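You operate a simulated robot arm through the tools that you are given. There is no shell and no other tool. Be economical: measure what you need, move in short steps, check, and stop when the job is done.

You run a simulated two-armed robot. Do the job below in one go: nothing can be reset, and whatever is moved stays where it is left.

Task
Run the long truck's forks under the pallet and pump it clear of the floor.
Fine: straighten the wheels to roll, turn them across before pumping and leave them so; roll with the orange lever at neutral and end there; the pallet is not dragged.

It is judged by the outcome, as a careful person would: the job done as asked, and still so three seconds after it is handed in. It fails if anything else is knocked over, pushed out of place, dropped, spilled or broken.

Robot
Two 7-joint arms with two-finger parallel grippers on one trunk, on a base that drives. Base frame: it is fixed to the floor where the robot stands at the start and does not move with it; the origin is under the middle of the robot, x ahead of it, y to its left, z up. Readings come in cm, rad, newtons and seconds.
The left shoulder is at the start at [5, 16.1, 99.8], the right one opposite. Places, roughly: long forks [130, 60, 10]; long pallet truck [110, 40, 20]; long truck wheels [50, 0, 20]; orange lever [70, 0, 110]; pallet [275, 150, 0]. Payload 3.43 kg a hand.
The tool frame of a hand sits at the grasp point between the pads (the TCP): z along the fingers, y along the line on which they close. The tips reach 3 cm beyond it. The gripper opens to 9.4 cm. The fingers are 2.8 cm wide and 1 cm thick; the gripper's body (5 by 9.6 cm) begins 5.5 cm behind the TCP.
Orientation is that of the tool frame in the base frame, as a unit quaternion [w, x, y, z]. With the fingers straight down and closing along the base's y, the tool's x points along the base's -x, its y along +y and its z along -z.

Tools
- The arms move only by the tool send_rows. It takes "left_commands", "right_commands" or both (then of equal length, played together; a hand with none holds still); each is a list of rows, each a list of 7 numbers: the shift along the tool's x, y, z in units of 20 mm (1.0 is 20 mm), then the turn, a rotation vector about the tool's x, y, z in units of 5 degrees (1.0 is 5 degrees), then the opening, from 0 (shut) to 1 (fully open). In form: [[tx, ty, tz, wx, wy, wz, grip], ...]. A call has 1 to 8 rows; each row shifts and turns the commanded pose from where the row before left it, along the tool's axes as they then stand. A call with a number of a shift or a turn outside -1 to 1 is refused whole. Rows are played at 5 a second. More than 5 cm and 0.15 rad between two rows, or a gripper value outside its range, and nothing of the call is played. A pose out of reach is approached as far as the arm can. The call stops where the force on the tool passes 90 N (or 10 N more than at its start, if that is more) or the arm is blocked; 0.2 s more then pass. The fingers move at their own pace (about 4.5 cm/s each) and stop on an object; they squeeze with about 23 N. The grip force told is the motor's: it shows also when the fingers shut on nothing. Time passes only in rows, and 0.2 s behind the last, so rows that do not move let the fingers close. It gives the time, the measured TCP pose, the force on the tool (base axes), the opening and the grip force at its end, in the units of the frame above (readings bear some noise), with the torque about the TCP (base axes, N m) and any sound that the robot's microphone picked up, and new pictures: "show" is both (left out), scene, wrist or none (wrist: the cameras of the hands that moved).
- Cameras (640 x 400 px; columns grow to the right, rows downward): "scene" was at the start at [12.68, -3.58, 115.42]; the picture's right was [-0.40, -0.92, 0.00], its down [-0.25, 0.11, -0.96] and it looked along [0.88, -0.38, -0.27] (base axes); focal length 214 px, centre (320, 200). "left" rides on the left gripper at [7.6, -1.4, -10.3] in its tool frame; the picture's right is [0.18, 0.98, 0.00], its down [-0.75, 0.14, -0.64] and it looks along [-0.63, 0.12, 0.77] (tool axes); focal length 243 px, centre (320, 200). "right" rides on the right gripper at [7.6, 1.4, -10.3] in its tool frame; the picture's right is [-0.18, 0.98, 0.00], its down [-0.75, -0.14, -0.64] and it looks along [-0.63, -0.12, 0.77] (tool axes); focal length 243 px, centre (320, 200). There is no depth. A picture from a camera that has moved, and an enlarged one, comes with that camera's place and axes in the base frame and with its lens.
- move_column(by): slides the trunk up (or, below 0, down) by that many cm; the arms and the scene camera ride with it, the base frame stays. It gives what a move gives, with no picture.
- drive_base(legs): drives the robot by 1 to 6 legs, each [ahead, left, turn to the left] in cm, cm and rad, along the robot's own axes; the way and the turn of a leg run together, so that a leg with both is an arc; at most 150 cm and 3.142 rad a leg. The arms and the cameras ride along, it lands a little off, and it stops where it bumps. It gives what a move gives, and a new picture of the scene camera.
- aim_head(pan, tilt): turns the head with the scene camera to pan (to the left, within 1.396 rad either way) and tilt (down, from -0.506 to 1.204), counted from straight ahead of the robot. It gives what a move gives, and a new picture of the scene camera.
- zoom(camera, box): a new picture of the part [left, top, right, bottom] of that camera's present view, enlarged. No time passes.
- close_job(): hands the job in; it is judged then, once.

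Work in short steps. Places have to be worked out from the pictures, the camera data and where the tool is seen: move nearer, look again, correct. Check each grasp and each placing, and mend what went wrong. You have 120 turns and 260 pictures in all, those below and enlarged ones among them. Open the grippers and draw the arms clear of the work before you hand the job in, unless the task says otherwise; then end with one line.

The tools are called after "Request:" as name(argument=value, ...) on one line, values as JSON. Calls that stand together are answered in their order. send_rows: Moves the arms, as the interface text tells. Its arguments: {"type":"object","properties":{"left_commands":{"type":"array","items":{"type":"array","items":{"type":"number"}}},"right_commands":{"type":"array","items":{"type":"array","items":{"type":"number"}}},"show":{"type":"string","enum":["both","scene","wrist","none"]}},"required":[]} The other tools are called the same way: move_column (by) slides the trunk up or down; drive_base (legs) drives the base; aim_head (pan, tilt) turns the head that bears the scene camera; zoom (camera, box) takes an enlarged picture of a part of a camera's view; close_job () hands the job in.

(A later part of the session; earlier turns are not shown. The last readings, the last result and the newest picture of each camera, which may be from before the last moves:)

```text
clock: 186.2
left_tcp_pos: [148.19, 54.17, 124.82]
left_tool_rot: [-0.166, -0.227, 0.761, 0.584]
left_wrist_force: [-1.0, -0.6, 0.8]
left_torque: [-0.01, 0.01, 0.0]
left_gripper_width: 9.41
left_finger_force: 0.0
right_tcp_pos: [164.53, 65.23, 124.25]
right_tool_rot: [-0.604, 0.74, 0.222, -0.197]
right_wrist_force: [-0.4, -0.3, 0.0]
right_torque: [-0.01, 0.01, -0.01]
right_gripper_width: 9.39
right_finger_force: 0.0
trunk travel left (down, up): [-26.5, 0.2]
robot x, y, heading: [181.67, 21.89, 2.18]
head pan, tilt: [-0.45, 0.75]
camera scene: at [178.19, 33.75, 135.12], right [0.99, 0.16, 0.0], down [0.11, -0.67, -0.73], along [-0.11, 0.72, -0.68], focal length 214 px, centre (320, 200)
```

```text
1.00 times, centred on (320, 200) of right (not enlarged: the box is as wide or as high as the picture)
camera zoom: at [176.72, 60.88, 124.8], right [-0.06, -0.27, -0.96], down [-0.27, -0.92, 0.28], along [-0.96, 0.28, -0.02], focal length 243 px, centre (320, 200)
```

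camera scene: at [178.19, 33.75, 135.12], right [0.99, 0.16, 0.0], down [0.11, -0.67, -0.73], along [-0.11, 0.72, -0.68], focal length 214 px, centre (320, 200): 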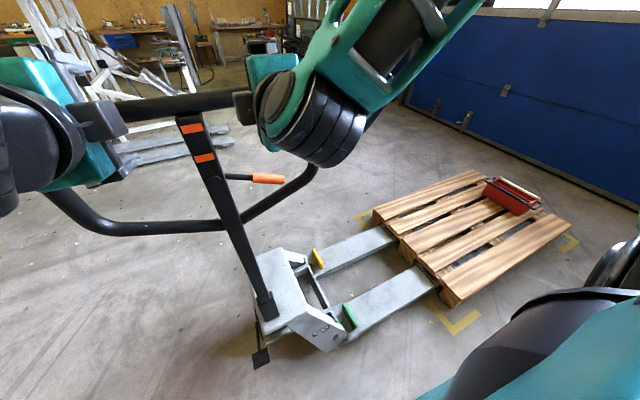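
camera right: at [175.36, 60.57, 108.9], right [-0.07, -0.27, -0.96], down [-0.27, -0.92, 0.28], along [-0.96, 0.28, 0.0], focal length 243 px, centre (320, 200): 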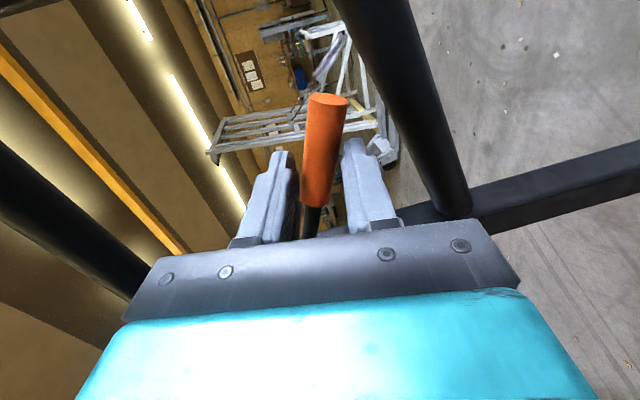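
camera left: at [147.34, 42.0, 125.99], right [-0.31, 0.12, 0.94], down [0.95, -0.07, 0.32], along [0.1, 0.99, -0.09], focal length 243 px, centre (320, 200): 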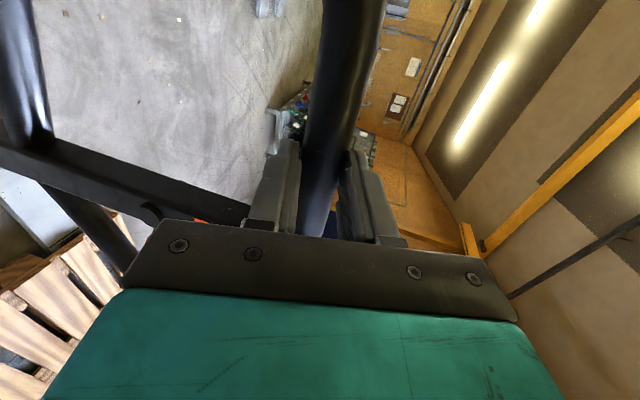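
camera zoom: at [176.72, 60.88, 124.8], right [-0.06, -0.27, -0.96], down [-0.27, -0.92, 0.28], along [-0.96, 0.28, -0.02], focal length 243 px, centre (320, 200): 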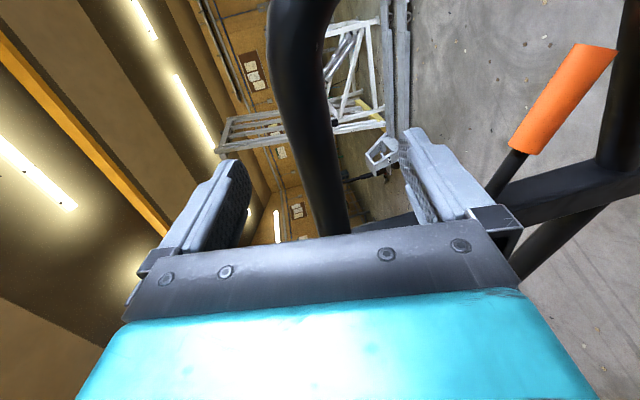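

Both straddle the bar. Close and make a deep stroke with the lever down.

Request:
send_rows(right_commands=[[0, 0, 0, 0, 0, 0, 0], [0, 0, 0, 0, 0, 0, 0], [0, 0, 0, 0, 0, 0, 0], [0, 0, 0, 0, 0, 0, 0], [0, 0.25, 0, 0, 0, 0, 0]], left_commands=[[0, 0, 0, 0, 0, 0, 0], [0, 0, 0, 0, 0, 0, 0], [0, 0, 0, 0, 0, 0, 0], [0, 0, 0, 0, 0, 0, 0], [0, -0.25, 0, 0, 0, 0, 0]], show="none")

Request:
drive_base(legs=[[-16, 0, 0]])

Request:
move_column(by=-2.2)

Request:
drive_base(legs=[[-8, 0, 0]])

Request:
move_column(by=-3)

Request:
drive_base(legs=[[-8, 0, 0]])

Request:
move_column(by=-3.5)

Request:
drive_base(legs=[[-8, 0, 0]])

Request:
move_column(by=-3.5)

Request:
drive_base(legs=[[-6, 0, 0]])

Request:
zoom(camera="scene", box=[180, 140, 400, 280])

```text
clock: 187.4
left_tcp_pos: [148.31, 53.62, 125.04]
left_tool_rot: [-0.168, -0.226, 0.756, 0.591]
left_wrist_force: [2.2, -10.8, 25.4]
left_torque: [1.45, 1.52, 0.1]
left_gripper_width: 1.91
left_finger_force: 28.6
right_tcp_pos: [164.43, 64.83, 124.47]
right_tool_rot: [-0.61, 0.735, 0.22, -0.197]
right_wrist_force: [-6.8, 9.5, 15.4]
right_torque: [0.86, -0.4, -0.35]
right_gripper_width: 2.65
right_finger_force: 35.1
trunk travel left (down, up): [-26.5, 0.2]
robot x, y, heading: [181.94, 22.06, 2.18]
head pan, tilt: [-0.45, 0.75]
```

```text
clock: 188.8
left_tcp_pos: [157.55, 40.54, 124.39]
left_tool_rot: [-0.166, -0.227, 0.761, 0.585]
left_wrist_force: [0.4, 0.0, -0.9]
left_torque: [-0.01, 0.01, -0.01]
left_gripper_width: 0.01
left_finger_force: 32.9
right_tcp_pos: [173.82, 51.65, 124.07]
right_tool_rot: [-0.605, 0.739, 0.222, -0.197]
right_wrist_force: [0.0, -0.6, -1.5]
right_torque: [0.02, -0.05, 0.04]
right_gripper_width: 0.0
right_finger_force: 32.9
trunk travel left (down, up): [-26.5, 0.2]
robot x, y, heading: [190.93, 8.72, 2.181]
head pan, tilt: [-0.45, 0.75]
camera scene: at [187.53, 20.35, 135.14], right [0.99, 0.16, 0.0], down [0.11, -0.67, -0.73], along [-0.11, 0.72, -0.68], focal length 214 px, centre (320, 200)
```

scene: 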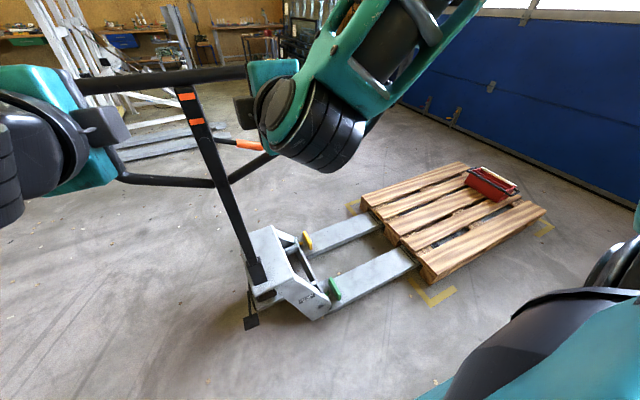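

```text
clock: 189.5
left_tcp_pos: [157.53, 40.62, 122.19]
left_tool_rot: [-0.165, -0.227, 0.761, 0.585]
left_wrist_force: [-1.0, 0.1, -0.1]
left_torque: [-0.03, -0.02, -0.03]
left_gripper_width: 0.0
left_finger_force: 32.7
right_tcp_pos: [173.73, 51.75, 121.75]
right_tool_rot: [-0.605, 0.739, 0.221, -0.197]
right_wrist_force: [0.5, -0.7, -0.1]
right_torque: [0.0, -0.01, 0.01]
right_gripper_width: 0.01
right_finger_force: 32.8
trunk travel left (down, up): [-24.3, 2.4]
robot x, y, heading: [190.89, 8.55, 2.177]
head pan, tilt: [-0.45, 0.75]
```

```text
clock: 190.5
left_tcp_pos: [162.18, 34.03, 122.21]
left_tool_rot: [-0.166, -0.227, 0.761, 0.585]
left_wrist_force: [0.0, 0.1, 0.6]
left_torque: [0.01, 0.03, 0.03]
left_gripper_width: 0.0
left_finger_force: 33.6
right_tcp_pos: [178.41, 45.13, 121.72]
right_tool_rot: [-0.605, 0.739, 0.222, -0.197]
right_wrist_force: [0.3, -0.2, -0.6]
right_torque: [-0.04, -0.03, -0.03]
right_gripper_width: 0.0
right_finger_force: 32.7
trunk travel left (down, up): [-24.3, 2.4]
robot x, y, heading: [195.66, 2.21, 2.181]
head pan, tilt: [-0.45, 0.75]
camera scene: at [192.12, 13.74, 132.94], right [0.99, 0.16, 0.0], down [0.11, -0.67, -0.73], along [-0.12, 0.72, -0.68], focal length 214 px, centre (320, 200)
```

scene: 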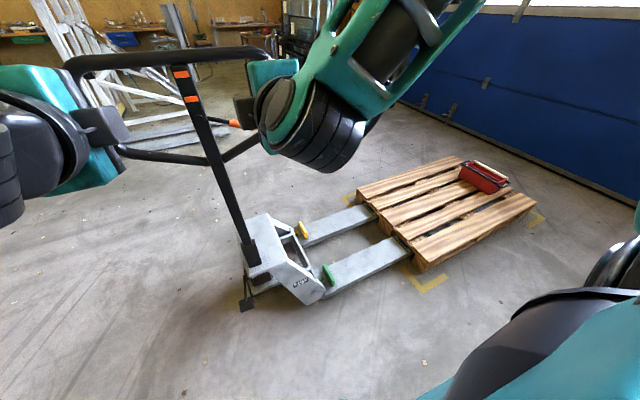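

```text
clock: 191.3
left_tcp_pos: [162.15, 34.01, 119.21]
left_tool_rot: [-0.167, -0.227, 0.762, 0.584]
left_wrist_force: [-0.3, -0.2, 0.0]
left_torque: [-0.02, 0.01, -0.02]
left_gripper_width: 0.0
left_finger_force: 33.2
right_tcp_pos: [178.29, 45.07, 118.75]
right_tool_rot: [-0.605, 0.739, 0.222, -0.197]
right_wrist_force: [-0.4, -0.3, 0.1]
right_torque: [0.0, -0.01, 0.01]
right_gripper_width: 0.0
right_finger_force: 33.1
trunk travel left (down, up): [-21.3, 5.4]
robot x, y, heading: [195.51, 2.2, 2.18]
head pan, tilt: [-0.45, 0.75]
```

```text
clock: 192.3
left_tcp_pos: [166.71, 27.51, 119.14]
left_tool_rot: [-0.166, -0.226, 0.761, 0.585]
left_wrist_force: [-0.5, 0.0, 1.3]
left_torque: [0.02, 0.02, 0.01]
left_gripper_width: 0.0
left_finger_force: 32.9
right_tcp_pos: [182.94, 38.58, 118.71]
right_tool_rot: [-0.605, 0.739, 0.221, -0.197]
right_wrist_force: [0.2, -0.3, 0.4]
right_torque: [0.01, 0.0, 0.01]
right_gripper_width: 0.0
right_finger_force: 33.2
trunk travel left (down, up): [-21.3, 5.4]
robot x, y, heading: [200.33, -4.6, 2.177]
head pan, tilt: [-0.45, 0.75]
camera scene: at [196.67, 7.21, 129.94], right [0.99, 0.16, 0.0], down [0.11, -0.67, -0.73], along [-0.11, 0.72, -0.68], focal length 214 px, centre (320, 200)
```

scene: 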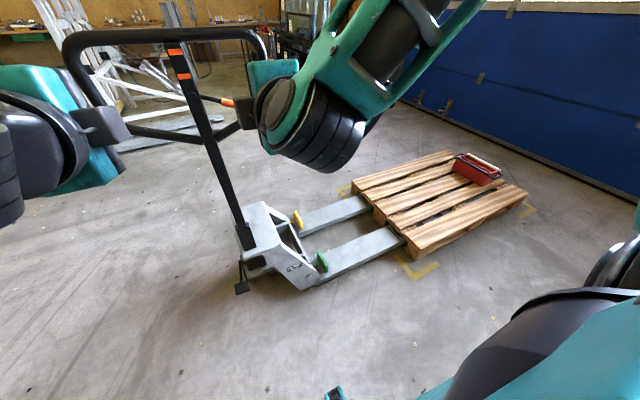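

```text
clock: 193.1
left_tcp_pos: [166.72, 27.38, 115.65]
left_tool_rot: [-0.165, -0.227, 0.761, 0.584]
left_wrist_force: [-0.4, -0.1, 0.3]
left_torque: [-0.01, 0.0, 0.02]
left_gripper_width: 0.0
left_finger_force: 33.0
right_tcp_pos: [182.99, 38.55, 115.25]
right_tool_rot: [-0.605, 0.739, 0.221, -0.196]
right_wrist_force: [-0.8, 0.1, 0.1]
right_torque: [0.03, -0.01, 0.0]
right_gripper_width: 0.0
right_finger_force: 32.9
trunk travel left (down, up): [-17.8, 8.9]
robot x, y, heading: [199.89, -4.46, 2.18]
head pan, tilt: [-0.45, 0.75]
```

```text
clock: 194.2
left_tcp_pos: [171.29, 21.1, 115.61]
left_tool_rot: [-0.166, -0.227, 0.761, 0.584]
left_wrist_force: [0.0, 0.2, 0.2]
left_torque: [0.02, 0.01, 0.0]
left_gripper_width: 0.01
left_finger_force: 33.2
right_tcp_pos: [187.55, 32.04, 115.24]
right_tool_rot: [-0.605, 0.739, 0.221, -0.196]
right_wrist_force: [0.5, -0.3, 0.7]
right_torque: [0.0, -0.02, 0.01]
right_gripper_width: 0.0
right_finger_force: 33.2
trunk travel left (down, up): [-17.8, 8.9]
robot x, y, heading: [204.44, -10.55, 2.182]
head pan, tilt: [-0.45, 0.75]
camera scene: at [201.13, 0.78, 126.44], right [0.99, 0.16, 0.0], down [0.11, -0.67, -0.73], along [-0.11, 0.72, -0.68], focal length 214 px, centre (320, 200)
```

scene: 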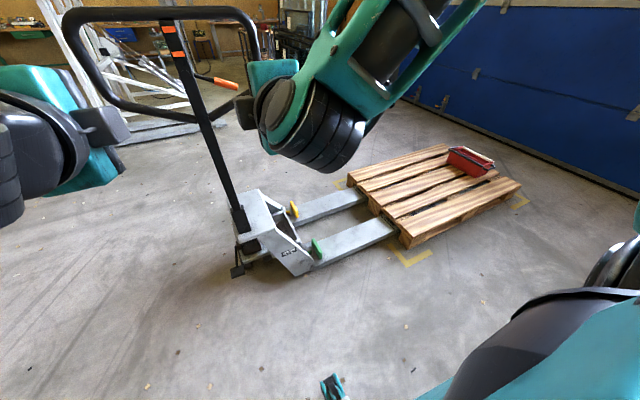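

```text
clock: 195.0
left_tcp_pos: [171.25, 20.99, 112.12]
left_tool_rot: [-0.167, -0.226, 0.761, 0.584]
left_wrist_force: [0.3, -0.8, 0.1]
left_torque: [0.03, -0.01, -0.03]
left_gripper_width: 0.0
left_finger_force: 32.7
right_tcp_pos: [187.39, 32.18, 111.78]
right_tool_rot: [-0.604, 0.74, 0.222, -0.197]
right_wrist_force: [0.0, 0.0, 0.3]
right_torque: [0.0, 0.0, -0.01]
right_gripper_width: 0.0
right_finger_force: 32.8
trunk travel left (down, up): [-14.3, 12.4]
robot x, y, heading: [204.57, -10.68, 2.178]
head pan, tilt: [-0.45, 0.75]
```

```text
clock: 195.9
left_tcp_pos: [174.61, 16.19, 112.16]
left_tool_rot: [-0.166, -0.227, 0.761, 0.585]
left_wrist_force: [0.2, 0.6, 0.7]
left_torque: [-0.02, -0.03, 0.01]
left_gripper_width: 0.0
left_finger_force: 32.7
right_tcp_pos: [190.91, 27.2, 111.83]
right_tool_rot: [-0.605, 0.739, 0.222, -0.196]
right_wrist_force: [0.0, 0.1, -0.2]
right_torque: [0.02, -0.02, 0.0]
right_gripper_width: 0.0
right_finger_force: 32.6
trunk travel left (down, up): [-14.3, 12.4]
robot x, y, heading: [207.95, -15.55, 2.183]
head pan, tilt: [-0.45, 0.75]
camera scene: at [204.5, -4.07, 122.94], right [0.99, 0.16, 0.0], down [0.11, -0.67, -0.73], along [-0.11, 0.72, -0.68], focal length 214 px, centre (320, 200)
```

scene: 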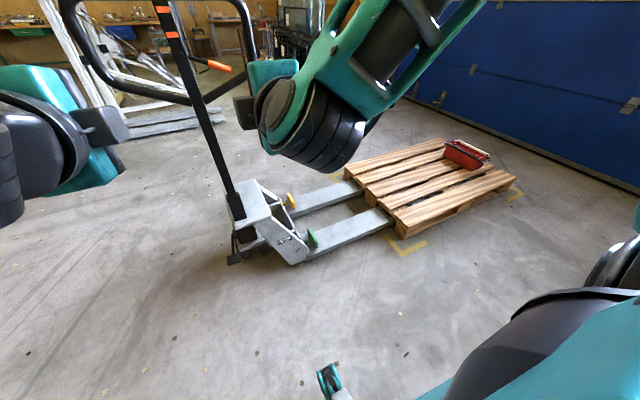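

```text
2.86 times, centred on (290, 210) of scene
camera zoom: at [204.5, -4.07, 122.94], right [0.99, 0.16, 0.0], down [0.11, -0.67, -0.73], along [-0.11, 0.72, -0.68], focal length 613 px, centre (406, 171)
```

zoom: 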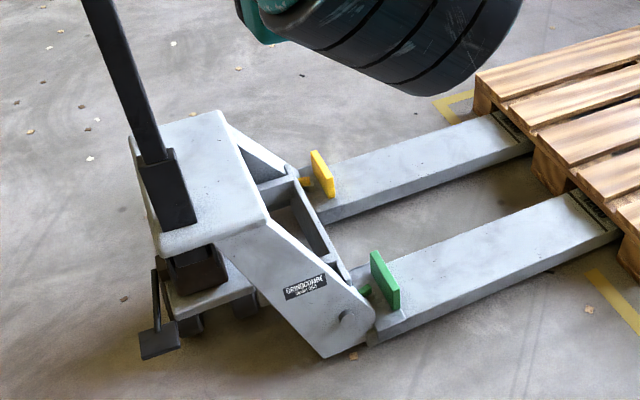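

The grip slipped off at the start (only fingertips held), so that stroke didn't happen. I restore the height, open, and re-approach a little deeper onto the bar.

Request:
move_column(by=12.2)

Request:
send_rows(right_commands=[[0, 0, 0, 0, 0, 0, 1], [0, 0, 0, 0, 0, 0, 1], [0, 0, 0, 0, 0, 0, 1], [0, 0, 0, 0, 0, 0, 1], [0, 0, 0, 0, 0, 0, 1]], left_commands=[[0, 0, 0, 0, 0, 0, 1], [0, 0, 0, 0, 0, 0, 1], [0, 0, 0, 0, 0, 0, 1], [0, 0, 0, 0, 0, 0, 1], [0, 0, 0, 0, 0, 0, 1]], show="none")

Request:
drive_base(legs=[[40, 0, 0], [7.5, 0, 0]])

Request:
send_rows(right_commands=[[0, 0, 0, 0, 0, 0, 0], [0, 0, 0, 0, 0, 0, 0], [0, 0, 0, 0, 0, 0, 0], [0, 0, 0, 0, 0, 0, 0], [0, 0, 0, 0, 0, 0, 0]], left_commands=[[0, 0, 0, 0, 0, 0, 0], [0, 0, 0, 0, 0, 0, 0], [0, 0, 0, 0, 0, 0, 0], [0, 0, 0, 0, 0, 0, 0], [0, 0, 0, 0, 0, 0, 0]], show="wrist")

```text
clock: 197.5
left_tcp_pos: [174.53, 16.09, 124.39]
left_tool_rot: [-0.166, -0.226, 0.761, 0.584]
left_wrist_force: [-0.3, 0.6, -0.3]
left_torque: [-0.01, -0.01, -0.02]
left_gripper_width: 0.0
left_finger_force: 33.4
right_tcp_pos: [190.65, 27.31, 123.95]
right_tool_rot: [-0.604, 0.74, 0.221, -0.197]
right_wrist_force: [-0.3, 1.0, 0.2]
right_torque: [0.01, 0.02, -0.01]
right_gripper_width: 0.01
right_finger_force: 33.0
trunk travel left (down, up): [-26.5, 0.2]
robot x, y, heading: [208.01, -15.76, 2.175]
head pan, tilt: [-0.45, 0.75]
```

```text
clock: 198.7
left_tcp_pos: [174.53, 16.22, 124.3]
left_tool_rot: [-0.166, -0.226, 0.761, 0.584]
left_wrist_force: [-0.2, 0.8, -0.8]
left_torque: [0.0, -0.02, -0.01]
left_gripper_width: 9.39
left_finger_force: 0.0
right_tcp_pos: [190.74, 27.34, 123.96]
right_tool_rot: [-0.605, 0.739, 0.223, -0.196]
right_wrist_force: [-0.7, -0.6, 0.5]
right_torque: [-0.01, 0.0, -0.02]
right_gripper_width: 9.39
right_finger_force: 0.1
trunk travel left (down, up): [-26.5, 0.2]
robot x, y, heading: [207.88, -15.53, 2.182]
head pan, tilt: [-0.45, 0.75]
```

```text
clock: 201.8
left_tcp_pos: [147.5, 55.7, 124.2]
left_tool_rot: [-0.165, -0.225, 0.762, 0.584]
left_wrist_force: [-0.2, 0.7, -0.9]
left_torque: [0.0, 0.01, 0.0]
left_gripper_width: 9.42
left_finger_force: 0.1
right_tcp_pos: [163.79, 66.67, 123.91]
right_tool_rot: [-0.605, 0.74, 0.22, -0.195]
right_wrist_force: [0.1, 0.3, 0.6]
right_torque: [0.01, 0.0, 0.01]
right_gripper_width: 9.4
right_finger_force: 0.1
trunk travel left (down, up): [-26.5, 0.2]
robot x, y, heading: [180.86, 23.58, 2.173]
head pan, tilt: [-0.45, 0.75]
camera scene: at [177.36, 35.33, 135.12], right [0.99, 0.15, 0.0], down [0.1, -0.67, -0.73], along [-0.11, 0.72, -0.68], focal length 214 px, centre (320, 200)
```

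scene: 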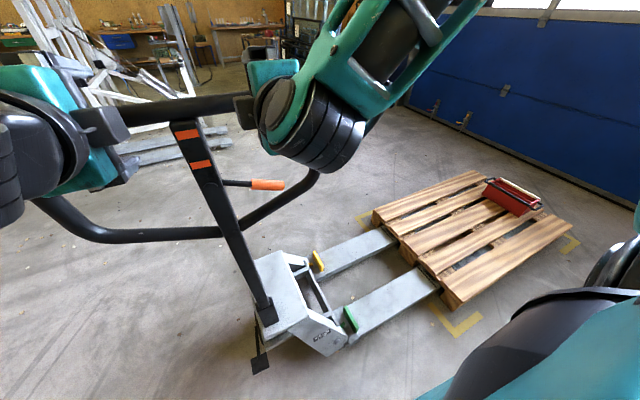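

```text
clock: 203.0
left_tcp_pos: [147.61, 55.64, 124.35]
left_tool_rot: [-0.165, -0.225, 0.761, 0.586]
left_wrist_force: [-1.4, 4.5, 3.2]
left_torque: [-0.06, 0.42, 0.02]
left_gripper_width: 2.68
left_finger_force: 35.4
right_tcp_pos: [163.71, 66.76, 124.13]
right_tool_rot: [-0.606, 0.738, 0.22, -0.196]
right_wrist_force: [0.5, 1.4, 10.3]
right_torque: [0.48, -0.51, -0.14]
right_gripper_width: 2.7
right_finger_force: 35.2
trunk travel left (down, up): [-26.5, 0.2]
robot x, y, heading: [181.22, 23.9, 2.177]
head pan, tilt: [-0.45, 0.75]
camera right: at [176.08, 62.33, 124.49], right [-0.07, -0.27, -0.96], down [-0.28, -0.92, 0.28], along [-0.96, 0.29, -0.01], focal length 243 px, centre (320, 200)
camera left: at [146.57, 42.88, 125.61], right [-0.3, 0.11, 0.95], down [0.95, -0.09, 0.31], along [0.12, 0.99, -0.08], focal length 243 px, centre (320, 200)
```

right: 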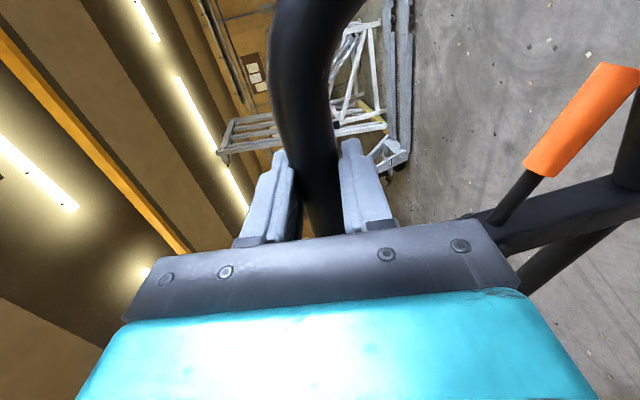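
left: 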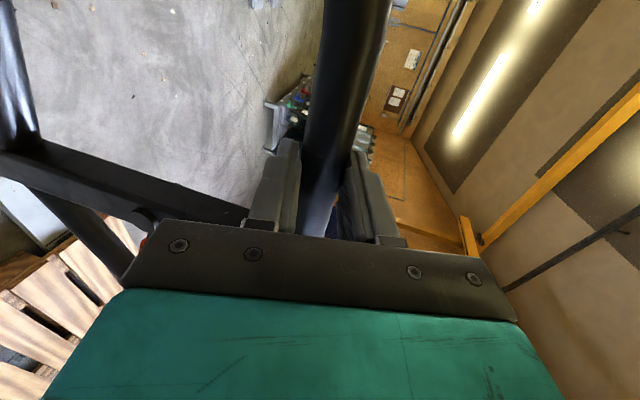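

Firm central grip now. Deep stroke with the lever down.

Request:
move_column(by=-0.6)

Request:
drive_base(legs=[[-18, 0, 0]])

Request:
move_column(by=-3.2)

Request:
drive_base(legs=[[-12, 0, 0]])

Request:
move_column(by=-4.2)

Request:
drive_base(legs=[[-10, 0, 0]])

Request:
move_column(by=-4.5)

Request:
drive_base(legs=[[-8, 0, 0]])

Request:
zoom(camera="scene", box=[180, 140, 400, 280])

```text
clock: 203.6
left_tcp_pos: [147.71, 55.23, 124.29]
left_tool_rot: [-0.166, -0.225, 0.757, 0.591]
left_wrist_force: [-6.8, 2.3, 27.0]
left_torque: [-0.12, 0.88, 0.05]
left_gripper_width: 2.66
left_finger_force: 45.4
right_tcp_pos: [163.89, 66.59, 124.06]
right_tool_rot: [-0.612, 0.734, 0.217, -0.198]
right_wrist_force: [4.2, 3.2, 36.4]
right_torque: [0.85, -0.61, 0.85]
right_gripper_width: 2.67
right_finger_force: 45.2
trunk travel left (down, up): [-25.9, 0.8]
robot x, y, heading: [180.86, 23.98, 2.178]
head pan, tilt: [-0.45, 0.75]
```

```text
clock: 205.1
left_tcp_pos: [157.01, 41.46, 122.79]
left_tool_rot: [-0.162, -0.227, 0.768, 0.577]
left_wrist_force: [-0.3, -3.5, -28.8]
left_torque: [-0.19, -0.01, 0.1]
left_gripper_width: 2.67
left_finger_force: 44.8
right_tcp_pos: [173.28, 52.49, 122.58]
right_tool_rot: [-0.597, 0.746, 0.225, -0.193]
right_wrist_force: [-20.0, 8.9, -31.4]
right_torque: [0.17, -0.67, 0.76]
right_gripper_width: 2.66
right_finger_force: 44.8
trunk travel left (down, up): [-25.9, 0.8]
robot x, y, heading: [190.56, 9.18, 2.17]
head pan, tilt: [-0.45, 0.75]
camera scene: at [186.77, 21.27, 134.38], right [0.99, 0.15, 0.01], down [0.11, -0.68, -0.73], along [-0.11, 0.72, -0.69], focal length 214 px, centre (320, 200)
```

scene: 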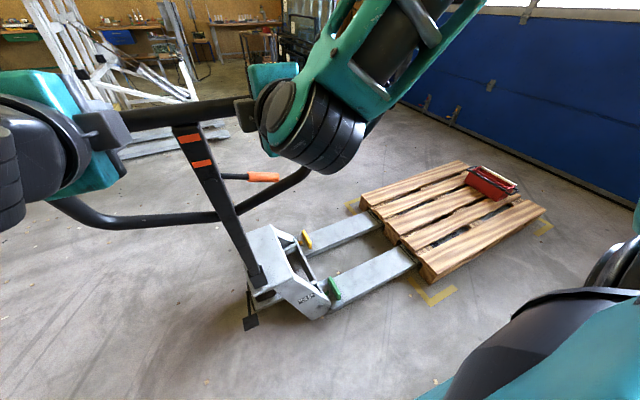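

```text
clock: 205.8
left_tcp_pos: [158.13, 40.22, 122.36]
left_tool_rot: [-0.169, -0.226, 0.747, 0.603]
left_wrist_force: [-6.3, -12.6, 64.0]
left_torque: [0.72, 1.3, 1.11]
left_gripper_width: 2.67
left_finger_force: 45.0
right_tcp_pos: [174.28, 51.3, 122.18]
right_tool_rot: [-0.624, 0.725, 0.214, -0.201]
right_wrist_force: [16.3, -10.0, 72.8]
right_torque: [1.59, 0.0, 0.56]
right_gripper_width: 2.69
right_finger_force: 44.8
trunk travel left (down, up): [-22.7, 4.0]
robot x, y, heading: [190.7, 9.3, 2.172]
head pan, tilt: [-0.45, 0.75]
```

```text
clock: 207.1
left_tcp_pos: [164.3, 31.41, 119.41]
left_tool_rot: [-0.162, -0.225, 0.772, 0.572]
left_wrist_force: [7.7, 7.3, -18.4]
left_torque: [0.18, -1.23, -0.48]
left_gripper_width: 2.66
left_finger_force: 44.9
right_tcp_pos: [180.46, 42.46, 119.17]
right_tool_rot: [-0.595, 0.747, 0.225, -0.192]
right_wrist_force: [-15.5, 5.7, -16.2]
right_torque: [0.35, -1.13, -0.33]
right_gripper_width: 2.66
right_finger_force: 45.1
trunk travel left (down, up): [-22.7, 4.0]
robot x, y, heading: [197.72, -0.77, 2.172]
head pan, tilt: [-0.45, 0.75]
camera scene: at [193.91, 11.26, 131.2], right [0.99, 0.15, 0.0], down [0.11, -0.68, -0.73], along [-0.11, 0.72, -0.69], focal length 214 px, centre (320, 200)
```

scene: 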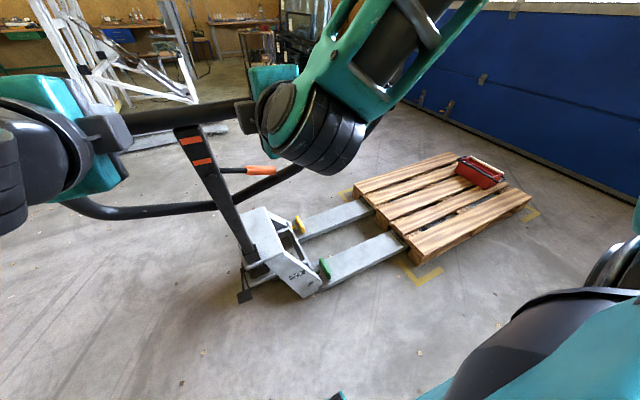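

```text
clock: 208.0
left_tcp_pos: [164.96, 30.88, 118.72]
left_tool_rot: [-0.167, -0.221, 0.741, 0.612]
left_wrist_force: [-2.9, 1.0, 37.7]
left_torque: [0.29, 1.05, 0.45]
left_gripper_width: 2.69
left_finger_force: 45.1
right_tcp_pos: [180.76, 42.04, 118.5]
right_tool_rot: [-0.633, 0.717, 0.209, -0.203]
right_wrist_force: [11.5, -9.0, 45.0]
right_torque: [1.46, -0.67, -0.65]
right_gripper_width: 2.7
right_finger_force: 45.3
trunk travel left (down, up): [-18.7, 8.0]
robot x, y, heading: [197.44, -0.7, 2.167]
head pan, tilt: [-0.45, 0.75]
stopped: the force on the tool passed its limit at 92 N (the readings are from after the stop); the commanded pose is now the measured one
```

```text
clock: 209.1
left_tcp_pos: [169.39, 24.02, 116.04]
left_tool_rot: [-0.164, -0.224, 0.764, 0.582]
left_wrist_force: [-12.1, 21.5, -44.0]
left_torque: [-0.26, -0.76, 0.02]
left_gripper_width: 2.68
left_finger_force: 45.3
right_tcp_pos: [185.6, 35.28, 115.7]
right_tool_rot: [-0.604, 0.74, 0.221, -0.195]
right_wrist_force: [-15.7, 19.2, -50.9]
right_torque: [0.21, -1.47, -0.07]
right_gripper_width: 2.71
right_finger_force: 44.6
trunk travel left (down, up): [-18.7, 8.0]
robot x, y, heading: [203.48, -9.1, 2.175]
head pan, tilt: [-0.45, 0.75]
camera scene: at [199.06, 3.82, 127.07], right [0.99, 0.15, 0.01], down [0.11, -0.68, -0.72], along [-0.11, 0.71, -0.69], focal length 214 px, centre (320, 200)
```

scene: 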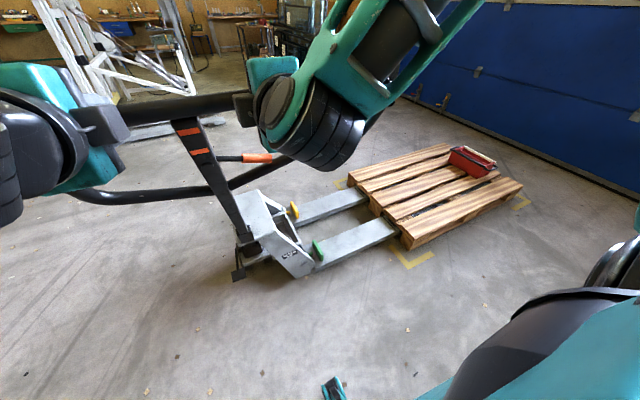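

```text
clock: 210.0
left_tcp_pos: [171.25, 21.91, 114.09]
left_tool_rot: [-0.166, -0.218, 0.745, 0.608]
left_wrist_force: [7.8, -24.1, 54.9]
left_torque: [0.76, 0.77, 0.15]
left_gripper_width: 2.65
left_finger_force: 44.8
right_tcp_pos: [186.98, 33.08, 114.03]
right_tool_rot: [-0.63, 0.719, 0.212, -0.202]
right_wrist_force: [21.1, -18.8, 62.4]
right_torque: [1.56, -0.46, -0.27]
right_gripper_width: 2.7
right_finger_force: 45.1
trunk travel left (down, up): [-14.2, 12.5]
robot x, y, heading: [203.2, -8.87, 2.174]
head pan, tilt: [-0.45, 0.75]
```

```text
clock: 211.1
left_tcp_pos: [174.13, 17.23, 110.98]
left_tool_rot: [-0.161, -0.225, 0.768, 0.577]
left_wrist_force: [1.9, 27.9, -34.6]
left_torque: [0.16, -0.92, -0.15]
left_gripper_width: 2.69
left_finger_force: 44.7
right_tcp_pos: [190.09, 28.26, 110.9]
right_tool_rot: [-0.6, 0.744, 0.224, -0.194]
right_wrist_force: [-27.6, 10.7, -34.1]
right_torque: [0.26, -0.98, 0.35]
right_gripper_width: 2.68
right_finger_force: 44.5
trunk travel left (down, up): [-14.2, 12.5]
robot x, y, heading: [207.82, -15.35, 2.173]
head pan, tilt: [-0.45, 0.75]
camera scene: at [203.7, -2.95, 122.59], right [0.99, 0.15, 0.01], down [0.11, -0.68, -0.72], along [-0.11, 0.72, -0.69], focal length 214 px, centre (320, 200)
```

scene: 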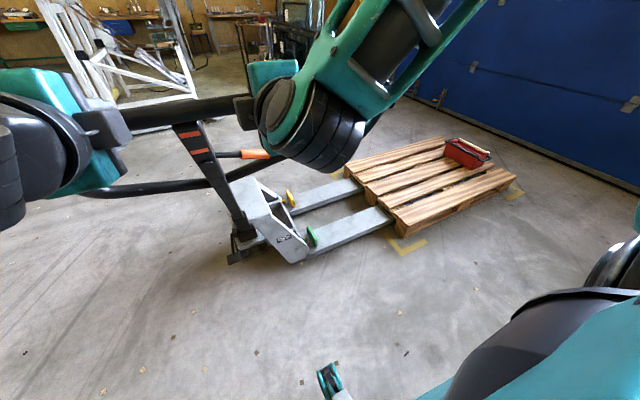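

```text
2.86 times, centred on (290, 210) of scene
camera zoom: at [203.7, -2.95, 122.59], right [0.99, 0.15, 0.01], down [0.11, -0.68, -0.72], along [-0.11, 0.72, -0.69], focal length 613 px, centre (406, 171)
```

zoom: 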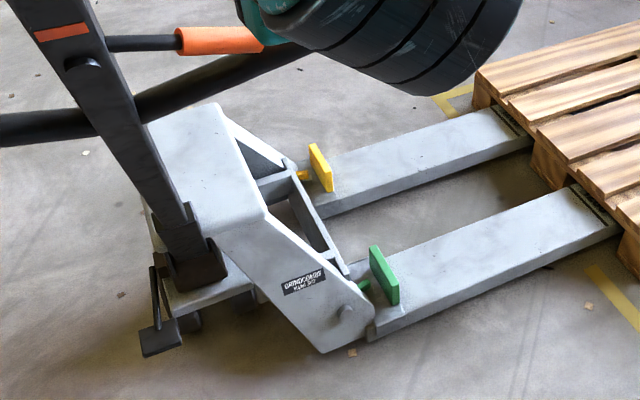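

Comparing with the earlier deep-stroke view, the truck has risen slightly (≈1 cm) relative to floor specks, so lever-down does lift, but only in the deep part of the stroke. I now pump in that deep range with the arms only (no base motion), three up/down strokes of ~10°.

Request:
send_rows(right_commands=[[0, -0.752, 0.814, 0, 0, 0, 0], [0, -0.723, 0.82, 0, 0, 0, 0], [0, -0.693, 0.826, 0, 0, 0, 0], [0, -0.664, 0.832, 0, 0, 0, 0], [0, -0.635, 0.838, 0, 0, 0, 0], [0, -0.605, 0.844, 0, 0, 0, 0], [0, -0.576, 0.85, 0, 0, 0, 0]], left_commands=[[0, 0.798, 0.77, 0, 0, 0, 0], [0, 0.769, 0.778, 0, 0, 0, 0], [0, 0.74, 0.785, 0, 0, 0, 0], [0, 0.711, 0.793, 0, 0, 0, 0], [0, 0.682, 0.801, 0, 0, 0, 0], [0, 0.653, 0.809, 0, 0, 0, 0], [0, 0.624, 0.817, 0, 0, 0, 0]], show="none")

Request:
send_rows(right_commands=[[0, 0.576, -0.85, 0, 0, 0, 0], [0, 0.605, -0.844, 0, 0, 0, 0], [0, 0.635, -0.838, 0, 0, 0, 0], [0, 0.664, -0.832, 0, 0, 0, 0], [0, 0.693, -0.826, 0, 0, 0, 0], [0, 0.723, -0.82, 0, 0, 0, 0], [0, 0.752, -0.814, 0, 0, 0, 0]], left_commands=[[0, -0.624, -0.817, 0, 0, 0, 0], [0, -0.653, -0.809, 0, 0, 0, 0], [0, -0.682, -0.801, 0, 0, 0, 0], [0, -0.711, -0.793, 0, 0, 0, 0], [0, -0.74, -0.785, 0, 0, 0, 0], [0, -0.769, -0.778, 0, 0, 0, 0], [0, -0.798, -0.77, 0, 0, 0, 0]], show="none")

Request:
zoom(camera="scene", box=[180, 140, 400, 280])

```text
clock: 212.7
left_tcp_pos: [166.87, 28.07, 117.86]
left_tool_rot: [-0.164, -0.227, 0.766, 0.578]
left_wrist_force: [-11.7, -10.0, -13.5]
left_torque: [0.13, -0.29, 1.28]
left_gripper_width: 2.66
left_finger_force: 45.0
right_tcp_pos: [183.14, 39.03, 117.75]
right_tool_rot: [-0.602, 0.742, 0.223, -0.191]
right_wrist_force: [-6.6, 21.6, -21.6]
right_torque: [0.37, -0.83, 0.74]
right_gripper_width: 2.66
right_finger_force: 44.8
trunk travel left (down, up): [-14.2, 12.5]
robot x, y, heading: [207.6, -14.89, 2.172]
head pan, tilt: [-0.45, 0.75]
```

```text
clock: 214.3
left_tcp_pos: [174.47, 16.96, 111.36]
left_tool_rot: [-0.161, -0.223, 0.768, 0.579]
left_wrist_force: [-11.2, 29.3, -16.9]
left_torque: [0.41, -0.84, -0.1]
left_gripper_width: 2.67
left_finger_force: 44.9
right_tcp_pos: [190.53, 28.02, 111.02]
right_tool_rot: [-0.6, 0.743, 0.226, -0.195]
right_wrist_force: [2.8, -5.4, -14.9]
right_torque: [0.77, -1.1, -0.81]
right_gripper_width: 2.71
right_finger_force: 44.9
trunk travel left (down, up): [-14.2, 12.5]
robot x, y, heading: [207.8, -15.43, 2.177]
head pan, tilt: [-0.45, 0.75]
```

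```text
2.86 times, centred on (290, 210) of scene
camera zoom: at [204.08, -3.37, 122.74], right [0.99, 0.15, 0.0], down [0.11, -0.68, -0.73], along [-0.11, 0.72, -0.69], focal length 613 px, centre (406, 171)
```

zoom: 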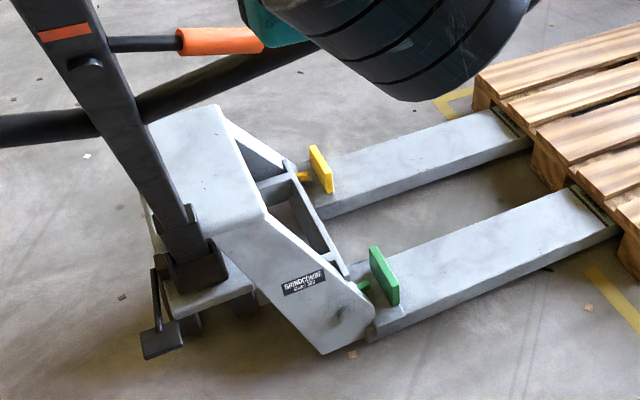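

The arm-only stroke works smoothly. I take high-zoom baselines, then run four more arm strokes in a batch and compare precisely.

Request:
zoom(camera="scene", box=[270, 210, 340, 270])

Request:
send_rows(right_commands=[[0, -0.752, 0.814, 0, 0, 0, 0], [0, -0.723, 0.82, 0, 0, 0, 0], [0, -0.693, 0.826, 0, 0, 0, 0], [0, -0.664, 0.832, 0, 0, 0, 0], [0, -0.635, 0.838, 0, 0, 0, 0], [0, -0.605, 0.844, 0, 0, 0, 0], [0, -0.576, 0.85, 0, 0, 0, 0]], left_commands=[[0, 0.798, 0.77, 0, 0, 0, 0], [0, 0.769, 0.778, 0, 0, 0, 0], [0, 0.74, 0.785, 0, 0, 0, 0], [0, 0.711, 0.793, 0, 0, 0, 0], [0, 0.682, 0.801, 0, 0, 0, 0], [0, 0.653, 0.809, 0, 0, 0, 0], [0, 0.624, 0.817, 0, 0, 0, 0]], show="none")

Request:
send_rows(right_commands=[[0, 0.576, -0.85, 0, 0, 0, 0], [0, 0.605, -0.844, 0, 0, 0, 0], [0, 0.635, -0.838, 0, 0, 0, 0], [0, 0.664, -0.832, 0, 0, 0, 0], [0, 0.693, -0.826, 0, 0, 0, 0], [0, 0.723, -0.82, 0, 0, 0, 0], [0, 0.752, -0.814, 0, 0, 0, 0]], left_commands=[[0, -0.624, -0.817, 0, 0, 0, 0], [0, -0.653, -0.809, 0, 0, 0, 0], [0, -0.682, -0.801, 0, 0, 0, 0], [0, -0.711, -0.793, 0, 0, 0, 0], [0, -0.74, -0.785, 0, 0, 0, 0], [0, -0.769, -0.778, 0, 0, 0, 0], [0, -0.798, -0.77, 0, 0, 0, 0]], show="none")

Request:
send_rows(right_commands=[[0, -0.752, 0.814, 0, 0, 0, 0], [0, -0.723, 0.82, 0, 0, 0, 0], [0, -0.693, 0.826, 0, 0, 0, 0], [0, -0.664, 0.832, 0, 0, 0, 0], [0, -0.635, 0.838, 0, 0, 0, 0], [0, -0.605, 0.844, 0, 0, 0, 0], [0, -0.576, 0.85, 0, 0, 0, 0]], left_commands=[[0, 0.798, 0.77, 0, 0, 0, 0], [0, 0.769, 0.778, 0, 0, 0, 0], [0, 0.74, 0.785, 0, 0, 0, 0], [0, 0.711, 0.793, 0, 0, 0, 0], [0, 0.682, 0.801, 0, 0, 0, 0], [0, 0.653, 0.809, 0, 0, 0, 0], [0, 0.624, 0.817, 0, 0, 0, 0]], show="none")

Request:
send_rows(right_commands=[[0, 0.576, -0.85, 0, 0, 0, 0], [0, 0.605, -0.844, 0, 0, 0, 0], [0, 0.635, -0.838, 0, 0, 0, 0], [0, 0.664, -0.832, 0, 0, 0, 0], [0, 0.693, -0.826, 0, 0, 0, 0], [0, 0.723, -0.82, 0, 0, 0, 0], [0, 0.752, -0.814, 0, 0, 0, 0]], left_commands=[[0, -0.624, -0.817, 0, 0, 0, 0], [0, -0.653, -0.809, 0, 0, 0, 0], [0, -0.682, -0.801, 0, 0, 0, 0], [0, -0.711, -0.793, 0, 0, 0, 0], [0, -0.74, -0.785, 0, 0, 0, 0], [0, -0.769, -0.778, 0, 0, 0, 0], [0, -0.798, -0.77, 0, 0, 0, 0]], show="none")

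Request:
send_rows(right_commands=[[0, -0.752, 0.814, 0, 0, 0, 0], [0, -0.723, 0.82, 0, 0, 0, 0], [0, -0.693, 0.826, 0, 0, 0, 0], [0, -0.664, 0.832, 0, 0, 0, 0], [0, -0.635, 0.838, 0, 0, 0, 0], [0, -0.605, 0.844, 0, 0, 0, 0], [0, -0.576, 0.85, 0, 0, 0, 0]], left_commands=[[0, 0.798, 0.77, 0, 0, 0, 0], [0, 0.769, 0.778, 0, 0, 0, 0], [0, 0.74, 0.785, 0, 0, 0, 0], [0, 0.711, 0.793, 0, 0, 0, 0], [0, 0.682, 0.801, 0, 0, 0, 0], [0, 0.653, 0.809, 0, 0, 0, 0], [0, 0.624, 0.817, 0, 0, 0, 0]], show="none")

Request:
send_rows(right_commands=[[0, 0.576, -0.85, 0, 0, 0, 0], [0, 0.605, -0.844, 0, 0, 0, 0], [0, 0.635, -0.838, 0, 0, 0, 0], [0, 0.664, -0.832, 0, 0, 0, 0], [0, 0.693, -0.826, 0, 0, 0, 0], [0, 0.723, -0.82, 0, 0, 0, 0], [0, 0.752, -0.814, 0, 0, 0, 0]], left_commands=[[0, -0.624, -0.817, 0, 0, 0, 0], [0, -0.653, -0.809, 0, 0, 0, 0], [0, -0.682, -0.801, 0, 0, 0, 0], [0, -0.711, -0.793, 0, 0, 0, 0], [0, -0.74, -0.785, 0, 0, 0, 0], [0, -0.769, -0.778, 0, 0, 0, 0], [0, -0.798, -0.77, 0, 0, 0, 0]], show="none")

Request:
zoom(camera="scene", box=[270, 210, 340, 270])

```text
6.67 times, centred on (305, 240) of scene
camera zoom: at [204.08, -3.37, 122.74], right [0.99, 0.15, 0.0], down [0.11, -0.68, -0.73], along [-0.11, 0.72, -0.69], focal length 1430 px, centre (420, -67)
```

zoom: 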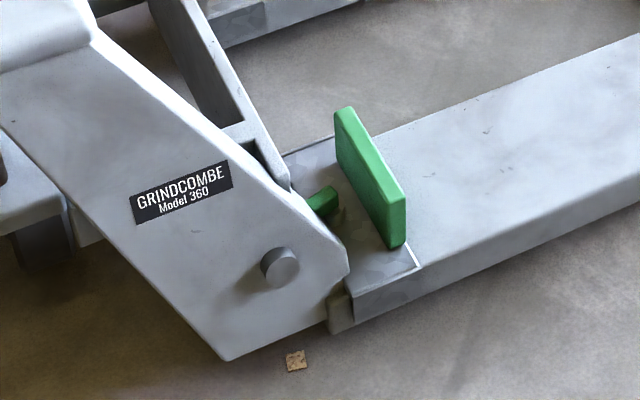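

```text
clock: 215.9
left_tcp_pos: [166.99, 27.94, 118.19]
left_tool_rot: [-0.165, -0.226, 0.765, 0.581]
left_wrist_force: [-10.4, -12.0, -0.1]
left_torque: [0.34, -0.18, 1.32]
left_gripper_width: 2.69
left_finger_force: 44.7
right_tcp_pos: [183.01, 38.86, 117.96]
right_tool_rot: [-0.602, 0.742, 0.223, -0.191]
right_wrist_force: [-4.5, 17.6, -20.2]
right_torque: [0.3, -0.77, 0.77]
right_gripper_width: 2.68
right_finger_force: 44.8
trunk travel left (down, up): [-14.2, 12.5]
robot x, y, heading: [207.98, -15.15, 2.175]
head pan, tilt: [-0.45, 0.75]
```

```text
clock: 217.5
left_tcp_pos: [174.53, 16.85, 111.55]
left_tool_rot: [-0.162, -0.224, 0.768, 0.578]
left_wrist_force: [-11.9, 21.0, -11.5]
left_torque: [0.61, -0.96, -0.5]
left_gripper_width: 2.68
left_finger_force: 44.7
right_tcp_pos: [190.62, 27.62, 111.31]
right_tool_rot: [-0.602, 0.741, 0.224, -0.195]
right_wrist_force: [8.2, -4.0, -5.9]
right_torque: [0.92, -1.14, -0.87]
right_gripper_width: 2.68
right_finger_force: 45.3
trunk travel left (down, up): [-14.2, 12.5]
robot x, y, heading: [207.76, -15.44, 2.173]
head pan, tilt: [-0.45, 0.75]
```

```text
clock: 219.1
left_tcp_pos: [166.92, 27.87, 118.46]
left_tool_rot: [-0.164, -0.224, 0.764, 0.582]
left_wrist_force: [-3.5, -13.6, 3.3]
left_torque: [0.19, -0.13, 1.63]
left_gripper_width: 2.67
left_finger_force: 44.5
right_tcp_pos: [182.93, 38.93, 118.16]
right_tool_rot: [-0.603, 0.741, 0.224, -0.192]
right_wrist_force: [-10.5, 16.4, -17.3]
right_torque: [0.36, -0.75, 0.18]
right_gripper_width: 2.68
right_finger_force: 45.2
trunk travel left (down, up): [-14.2, 12.5]
robot x, y, heading: [207.43, -15.17, 2.171]
head pan, tilt: [-0.45, 0.75]
```

```text
clock: 220.7
left_tcp_pos: [174.68, 16.8, 111.53]
left_tool_rot: [-0.163, -0.222, 0.765, 0.582]
left_wrist_force: [-5.4, 22.1, 5.7]
left_torque: [0.89, -0.43, -0.53]
left_gripper_width: 2.68
left_finger_force: 44.7
right_tcp_pos: [190.73, 27.57, 111.39]
right_tool_rot: [-0.601, 0.741, 0.224, -0.196]
right_wrist_force: [6.7, -10.8, -8.4]
right_torque: [0.72, -1.12, -0.77]
right_gripper_width: 2.68
right_finger_force: 45.2
trunk travel left (down, up): [-14.2, 12.5]
robot x, y, heading: [207.49, -15.34, 2.17]
head pan, tilt: [-0.45, 0.75]
```

```text
clock: 222.3
left_tcp_pos: [167.4, 27.73, 118.35]
left_tool_rot: [-0.165, -0.225, 0.763, 0.584]
left_wrist_force: [-9.4, 5.8, 18.9]
left_torque: [0.75, 0.0, 1.22]
left_gripper_width: 2.68
left_finger_force: 44.9
right_tcp_pos: [183.24, 38.64, 118.09]
right_tool_rot: [-0.603, 0.741, 0.224, -0.194]
right_wrist_force: [5.4, -2.2, -20.1]
right_torque: [0.23, -0.87, 0.93]
right_gripper_width: 2.65
right_finger_force: 44.8
trunk travel left (down, up): [-14.2, 12.5]
robot x, y, heading: [207.79, -15.28, 2.178]
head pan, tilt: [-0.45, 0.75]
```

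```text
clock: 223.9
left_tcp_pos: [174.66, 16.45, 111.7]
left_tool_rot: [-0.163, -0.221, 0.764, 0.584]
left_wrist_force: [1.2, 11.1, 16.5]
left_torque: [0.38, 0.42, -0.34]
left_gripper_width: 2.57
left_finger_force: 44.8
right_tcp_pos: [190.89, 27.26, 111.5]
right_tool_rot: [-0.604, 0.739, 0.224, -0.198]
right_wrist_force: [2.2, -10.7, -3.9]
right_torque: [0.6, -0.78, 0.36]
right_gripper_width: 2.58
right_finger_force: 45.1
trunk travel left (down, up): [-14.2, 12.5]
robot x, y, heading: [207.67, -15.24, 2.172]
head pan, tilt: [-0.45, 0.75]
```

```text
6.67 times, centred on (305, 240) of scene
camera zoom: at [204.47, -3.91, 122.84], right [0.99, 0.15, 0.0], down [0.1, -0.67, -0.73], along [-0.11, 0.72, -0.68], focal length 1430 px, centre (420, -67)
```

zoom: 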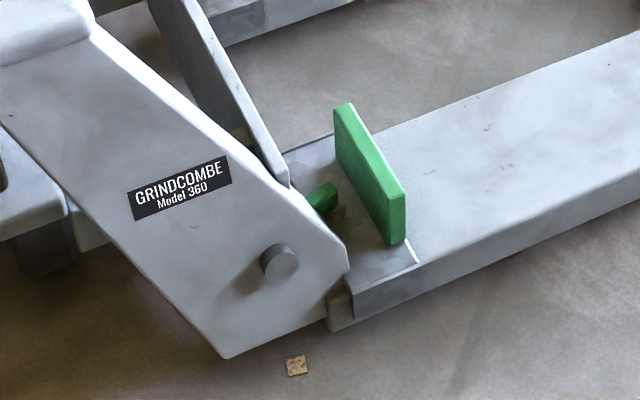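

Clear result: the frame rose ~1 cm relative to the floor speck over three strokes, so this pumping works. The bar is creeping to the fingertips, so I go up, release (tiller springs upright), and re-seat with arms extended.

Request:
send_rows(right_commands=[[0, -0.752, 0.814, 0, 0, 0, 0], [0, -0.723, 0.82, 0, 0, 0, 0], [0, -0.693, 0.826, 0, 0, 0, 0], [0, -0.664, 0.832, 0, 0, 0, 0], [0, -0.635, 0.838, 0, 0, 0, 0], [0, -0.605, 0.844, 0, 0, 0, 0], [0, -0.576, 0.85, 0, 0, 0, 0]], left_commands=[[0, 0.798, 0.77, 0, 0, 0, 0], [0, 0.769, 0.778, 0, 0, 0, 0], [0, 0.74, 0.785, 0, 0, 0, 0], [0, 0.711, 0.793, 0, 0, 0, 0], [0, 0.682, 0.801, 0, 0, 0, 0], [0, 0.653, 0.809, 0, 0, 0, 0], [0, 0.624, 0.817, 0, 0, 0, 0]], show="none")

Request:
send_rows(right_commands=[[0, 0, 0, 0, 0, 0, 1], [0, 0, 0, 0, 0, 0, 1], [0, 0, 0, 0, 0, 0, 1], [0, 0, 0, 0, 0, 0, 1], [0, 0, 0, 0, 0, 0, 1]], left_commands=[[0, 0, 0, 0, 0, 0, 1], [0, 0, 0, 0, 0, 0, 1], [0, 0, 0, 0, 0, 0, 1], [0, 0, 0, 0, 0, 0, 1], [0, 0, 0, 0, 0, 0, 1]], show="none")

Request:
move_column(by=7)

Request:
drive_base(legs=[[25, 0, 0]])

Request:
zoom(camera="left", box=[0, 0, 640, 400])

```text
clock: 225.5
left_tcp_pos: [167.42, 27.85, 118.28]
left_tool_rot: [-0.163, -0.223, 0.765, 0.582]
left_wrist_force: [0.1, -0.5, 0.3]
left_torque: [0.0, 0.0, -0.01]
left_gripper_width: 0.0
left_finger_force: 33.3
right_tcp_pos: [183.27, 38.6, 118.48]
right_tool_rot: [-0.603, 0.741, 0.223, -0.195]
right_wrist_force: [0.5, -0.9, 0.5]
right_torque: [-0.02, 0.01, -0.01]
right_gripper_width: 0.02
right_finger_force: 33.2
trunk travel left (down, up): [-14.2, 12.5]
robot x, y, heading: [208.21, -15.36, 2.175]
head pan, tilt: [-0.45, 0.75]
```

```text
clock: 226.7
left_tcp_pos: [167.44, 27.82, 118.35]
left_tool_rot: [-0.163, -0.223, 0.765, 0.582]
left_wrist_force: [-0.8, 1.4, 0.5]
left_torque: [-0.01, 0.02, -0.03]
left_gripper_width: 9.37
left_finger_force: 0.0
right_tcp_pos: [183.26, 38.6, 118.55]
right_tool_rot: [-0.603, 0.74, 0.224, -0.195]
right_wrist_force: [0.0, 0.6, 0.4]
right_torque: [0.01, 0.0, 0.0]
right_gripper_width: 9.41
right_finger_force: 0.0
trunk travel left (down, up): [-14.2, 12.5]
robot x, y, heading: [207.89, -15.39, 2.176]
head pan, tilt: [-0.45, 0.75]
```

```text
clock: 227.8
left_tcp_pos: [167.4, 27.89, 125.37]
left_tool_rot: [-0.163, -0.224, 0.765, 0.582]
left_wrist_force: [0.2, 0.7, 0.3]
left_torque: [0.0, -0.01, -0.01]
left_gripper_width: 9.39
left_finger_force: 0.1
right_tcp_pos: [183.07, 38.56, 125.41]
right_tool_rot: [-0.603, 0.741, 0.223, -0.196]
right_wrist_force: [-0.3, 0.1, -0.5]
right_torque: [0.0, 0.03, 0.04]
right_gripper_width: 9.38
right_finger_force: 0.0
trunk travel left (down, up): [-21.2, 5.5]
robot x, y, heading: [207.99, -15.71, 2.176]
head pan, tilt: [-0.45, 0.75]
```

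```text
clock: 229.6
left_tcp_pos: [153.58, 48.11, 125.32]
left_tool_rot: [-0.162, -0.222, 0.765, 0.582]
left_wrist_force: [-0.3, 0.7, -0.5]
left_torque: [0.04, 0.0, -0.01]
left_gripper_width: 9.4
left_finger_force: 0.1
right_tcp_pos: [169.38, 58.9, 125.43]
right_tool_rot: [-0.604, 0.74, 0.223, -0.194]
right_wrist_force: [-0.4, 0.6, -0.1]
right_torque: [0.0, 0.02, 0.05]
right_gripper_width: 9.4
right_finger_force: 0.0
trunk travel left (down, up): [-21.2, 5.5]
robot x, y, heading: [193.49, 4.69, 2.171]
head pan, tilt: [-0.45, 0.75]
camera scene: at [190.37, 16.45, 129.82], right [0.99, 0.15, 0.0], down [0.1, -0.67, -0.73], along [-0.11, 0.72, -0.68], focal length 214 px, centre (320, 200)
```

scene: 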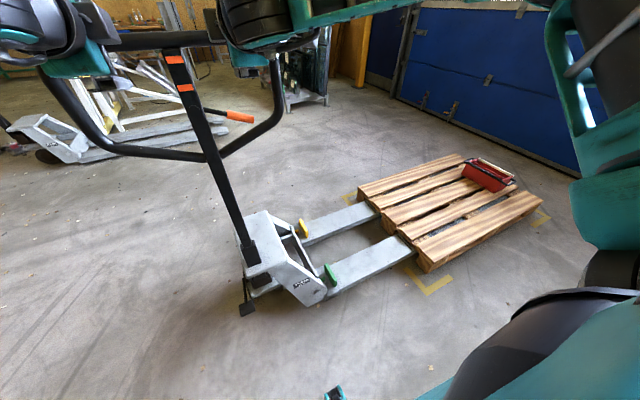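

```text
1.00 times, centred on (320, 200) of left (not enlarged: the box is as wide or as high as the picture)
camera zoom: at [152.45, 35.45, 126.67], right [-0.3, 0.12, 0.94], down [0.94, -0.09, 0.32], along [0.13, 0.99, -0.09], focal length 243 px, centre (320, 200)
```

zoom: 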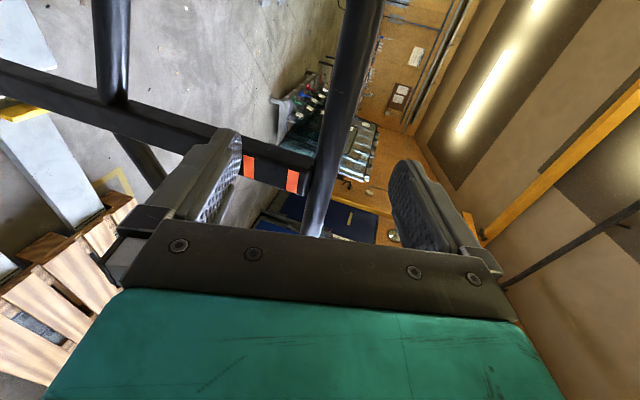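

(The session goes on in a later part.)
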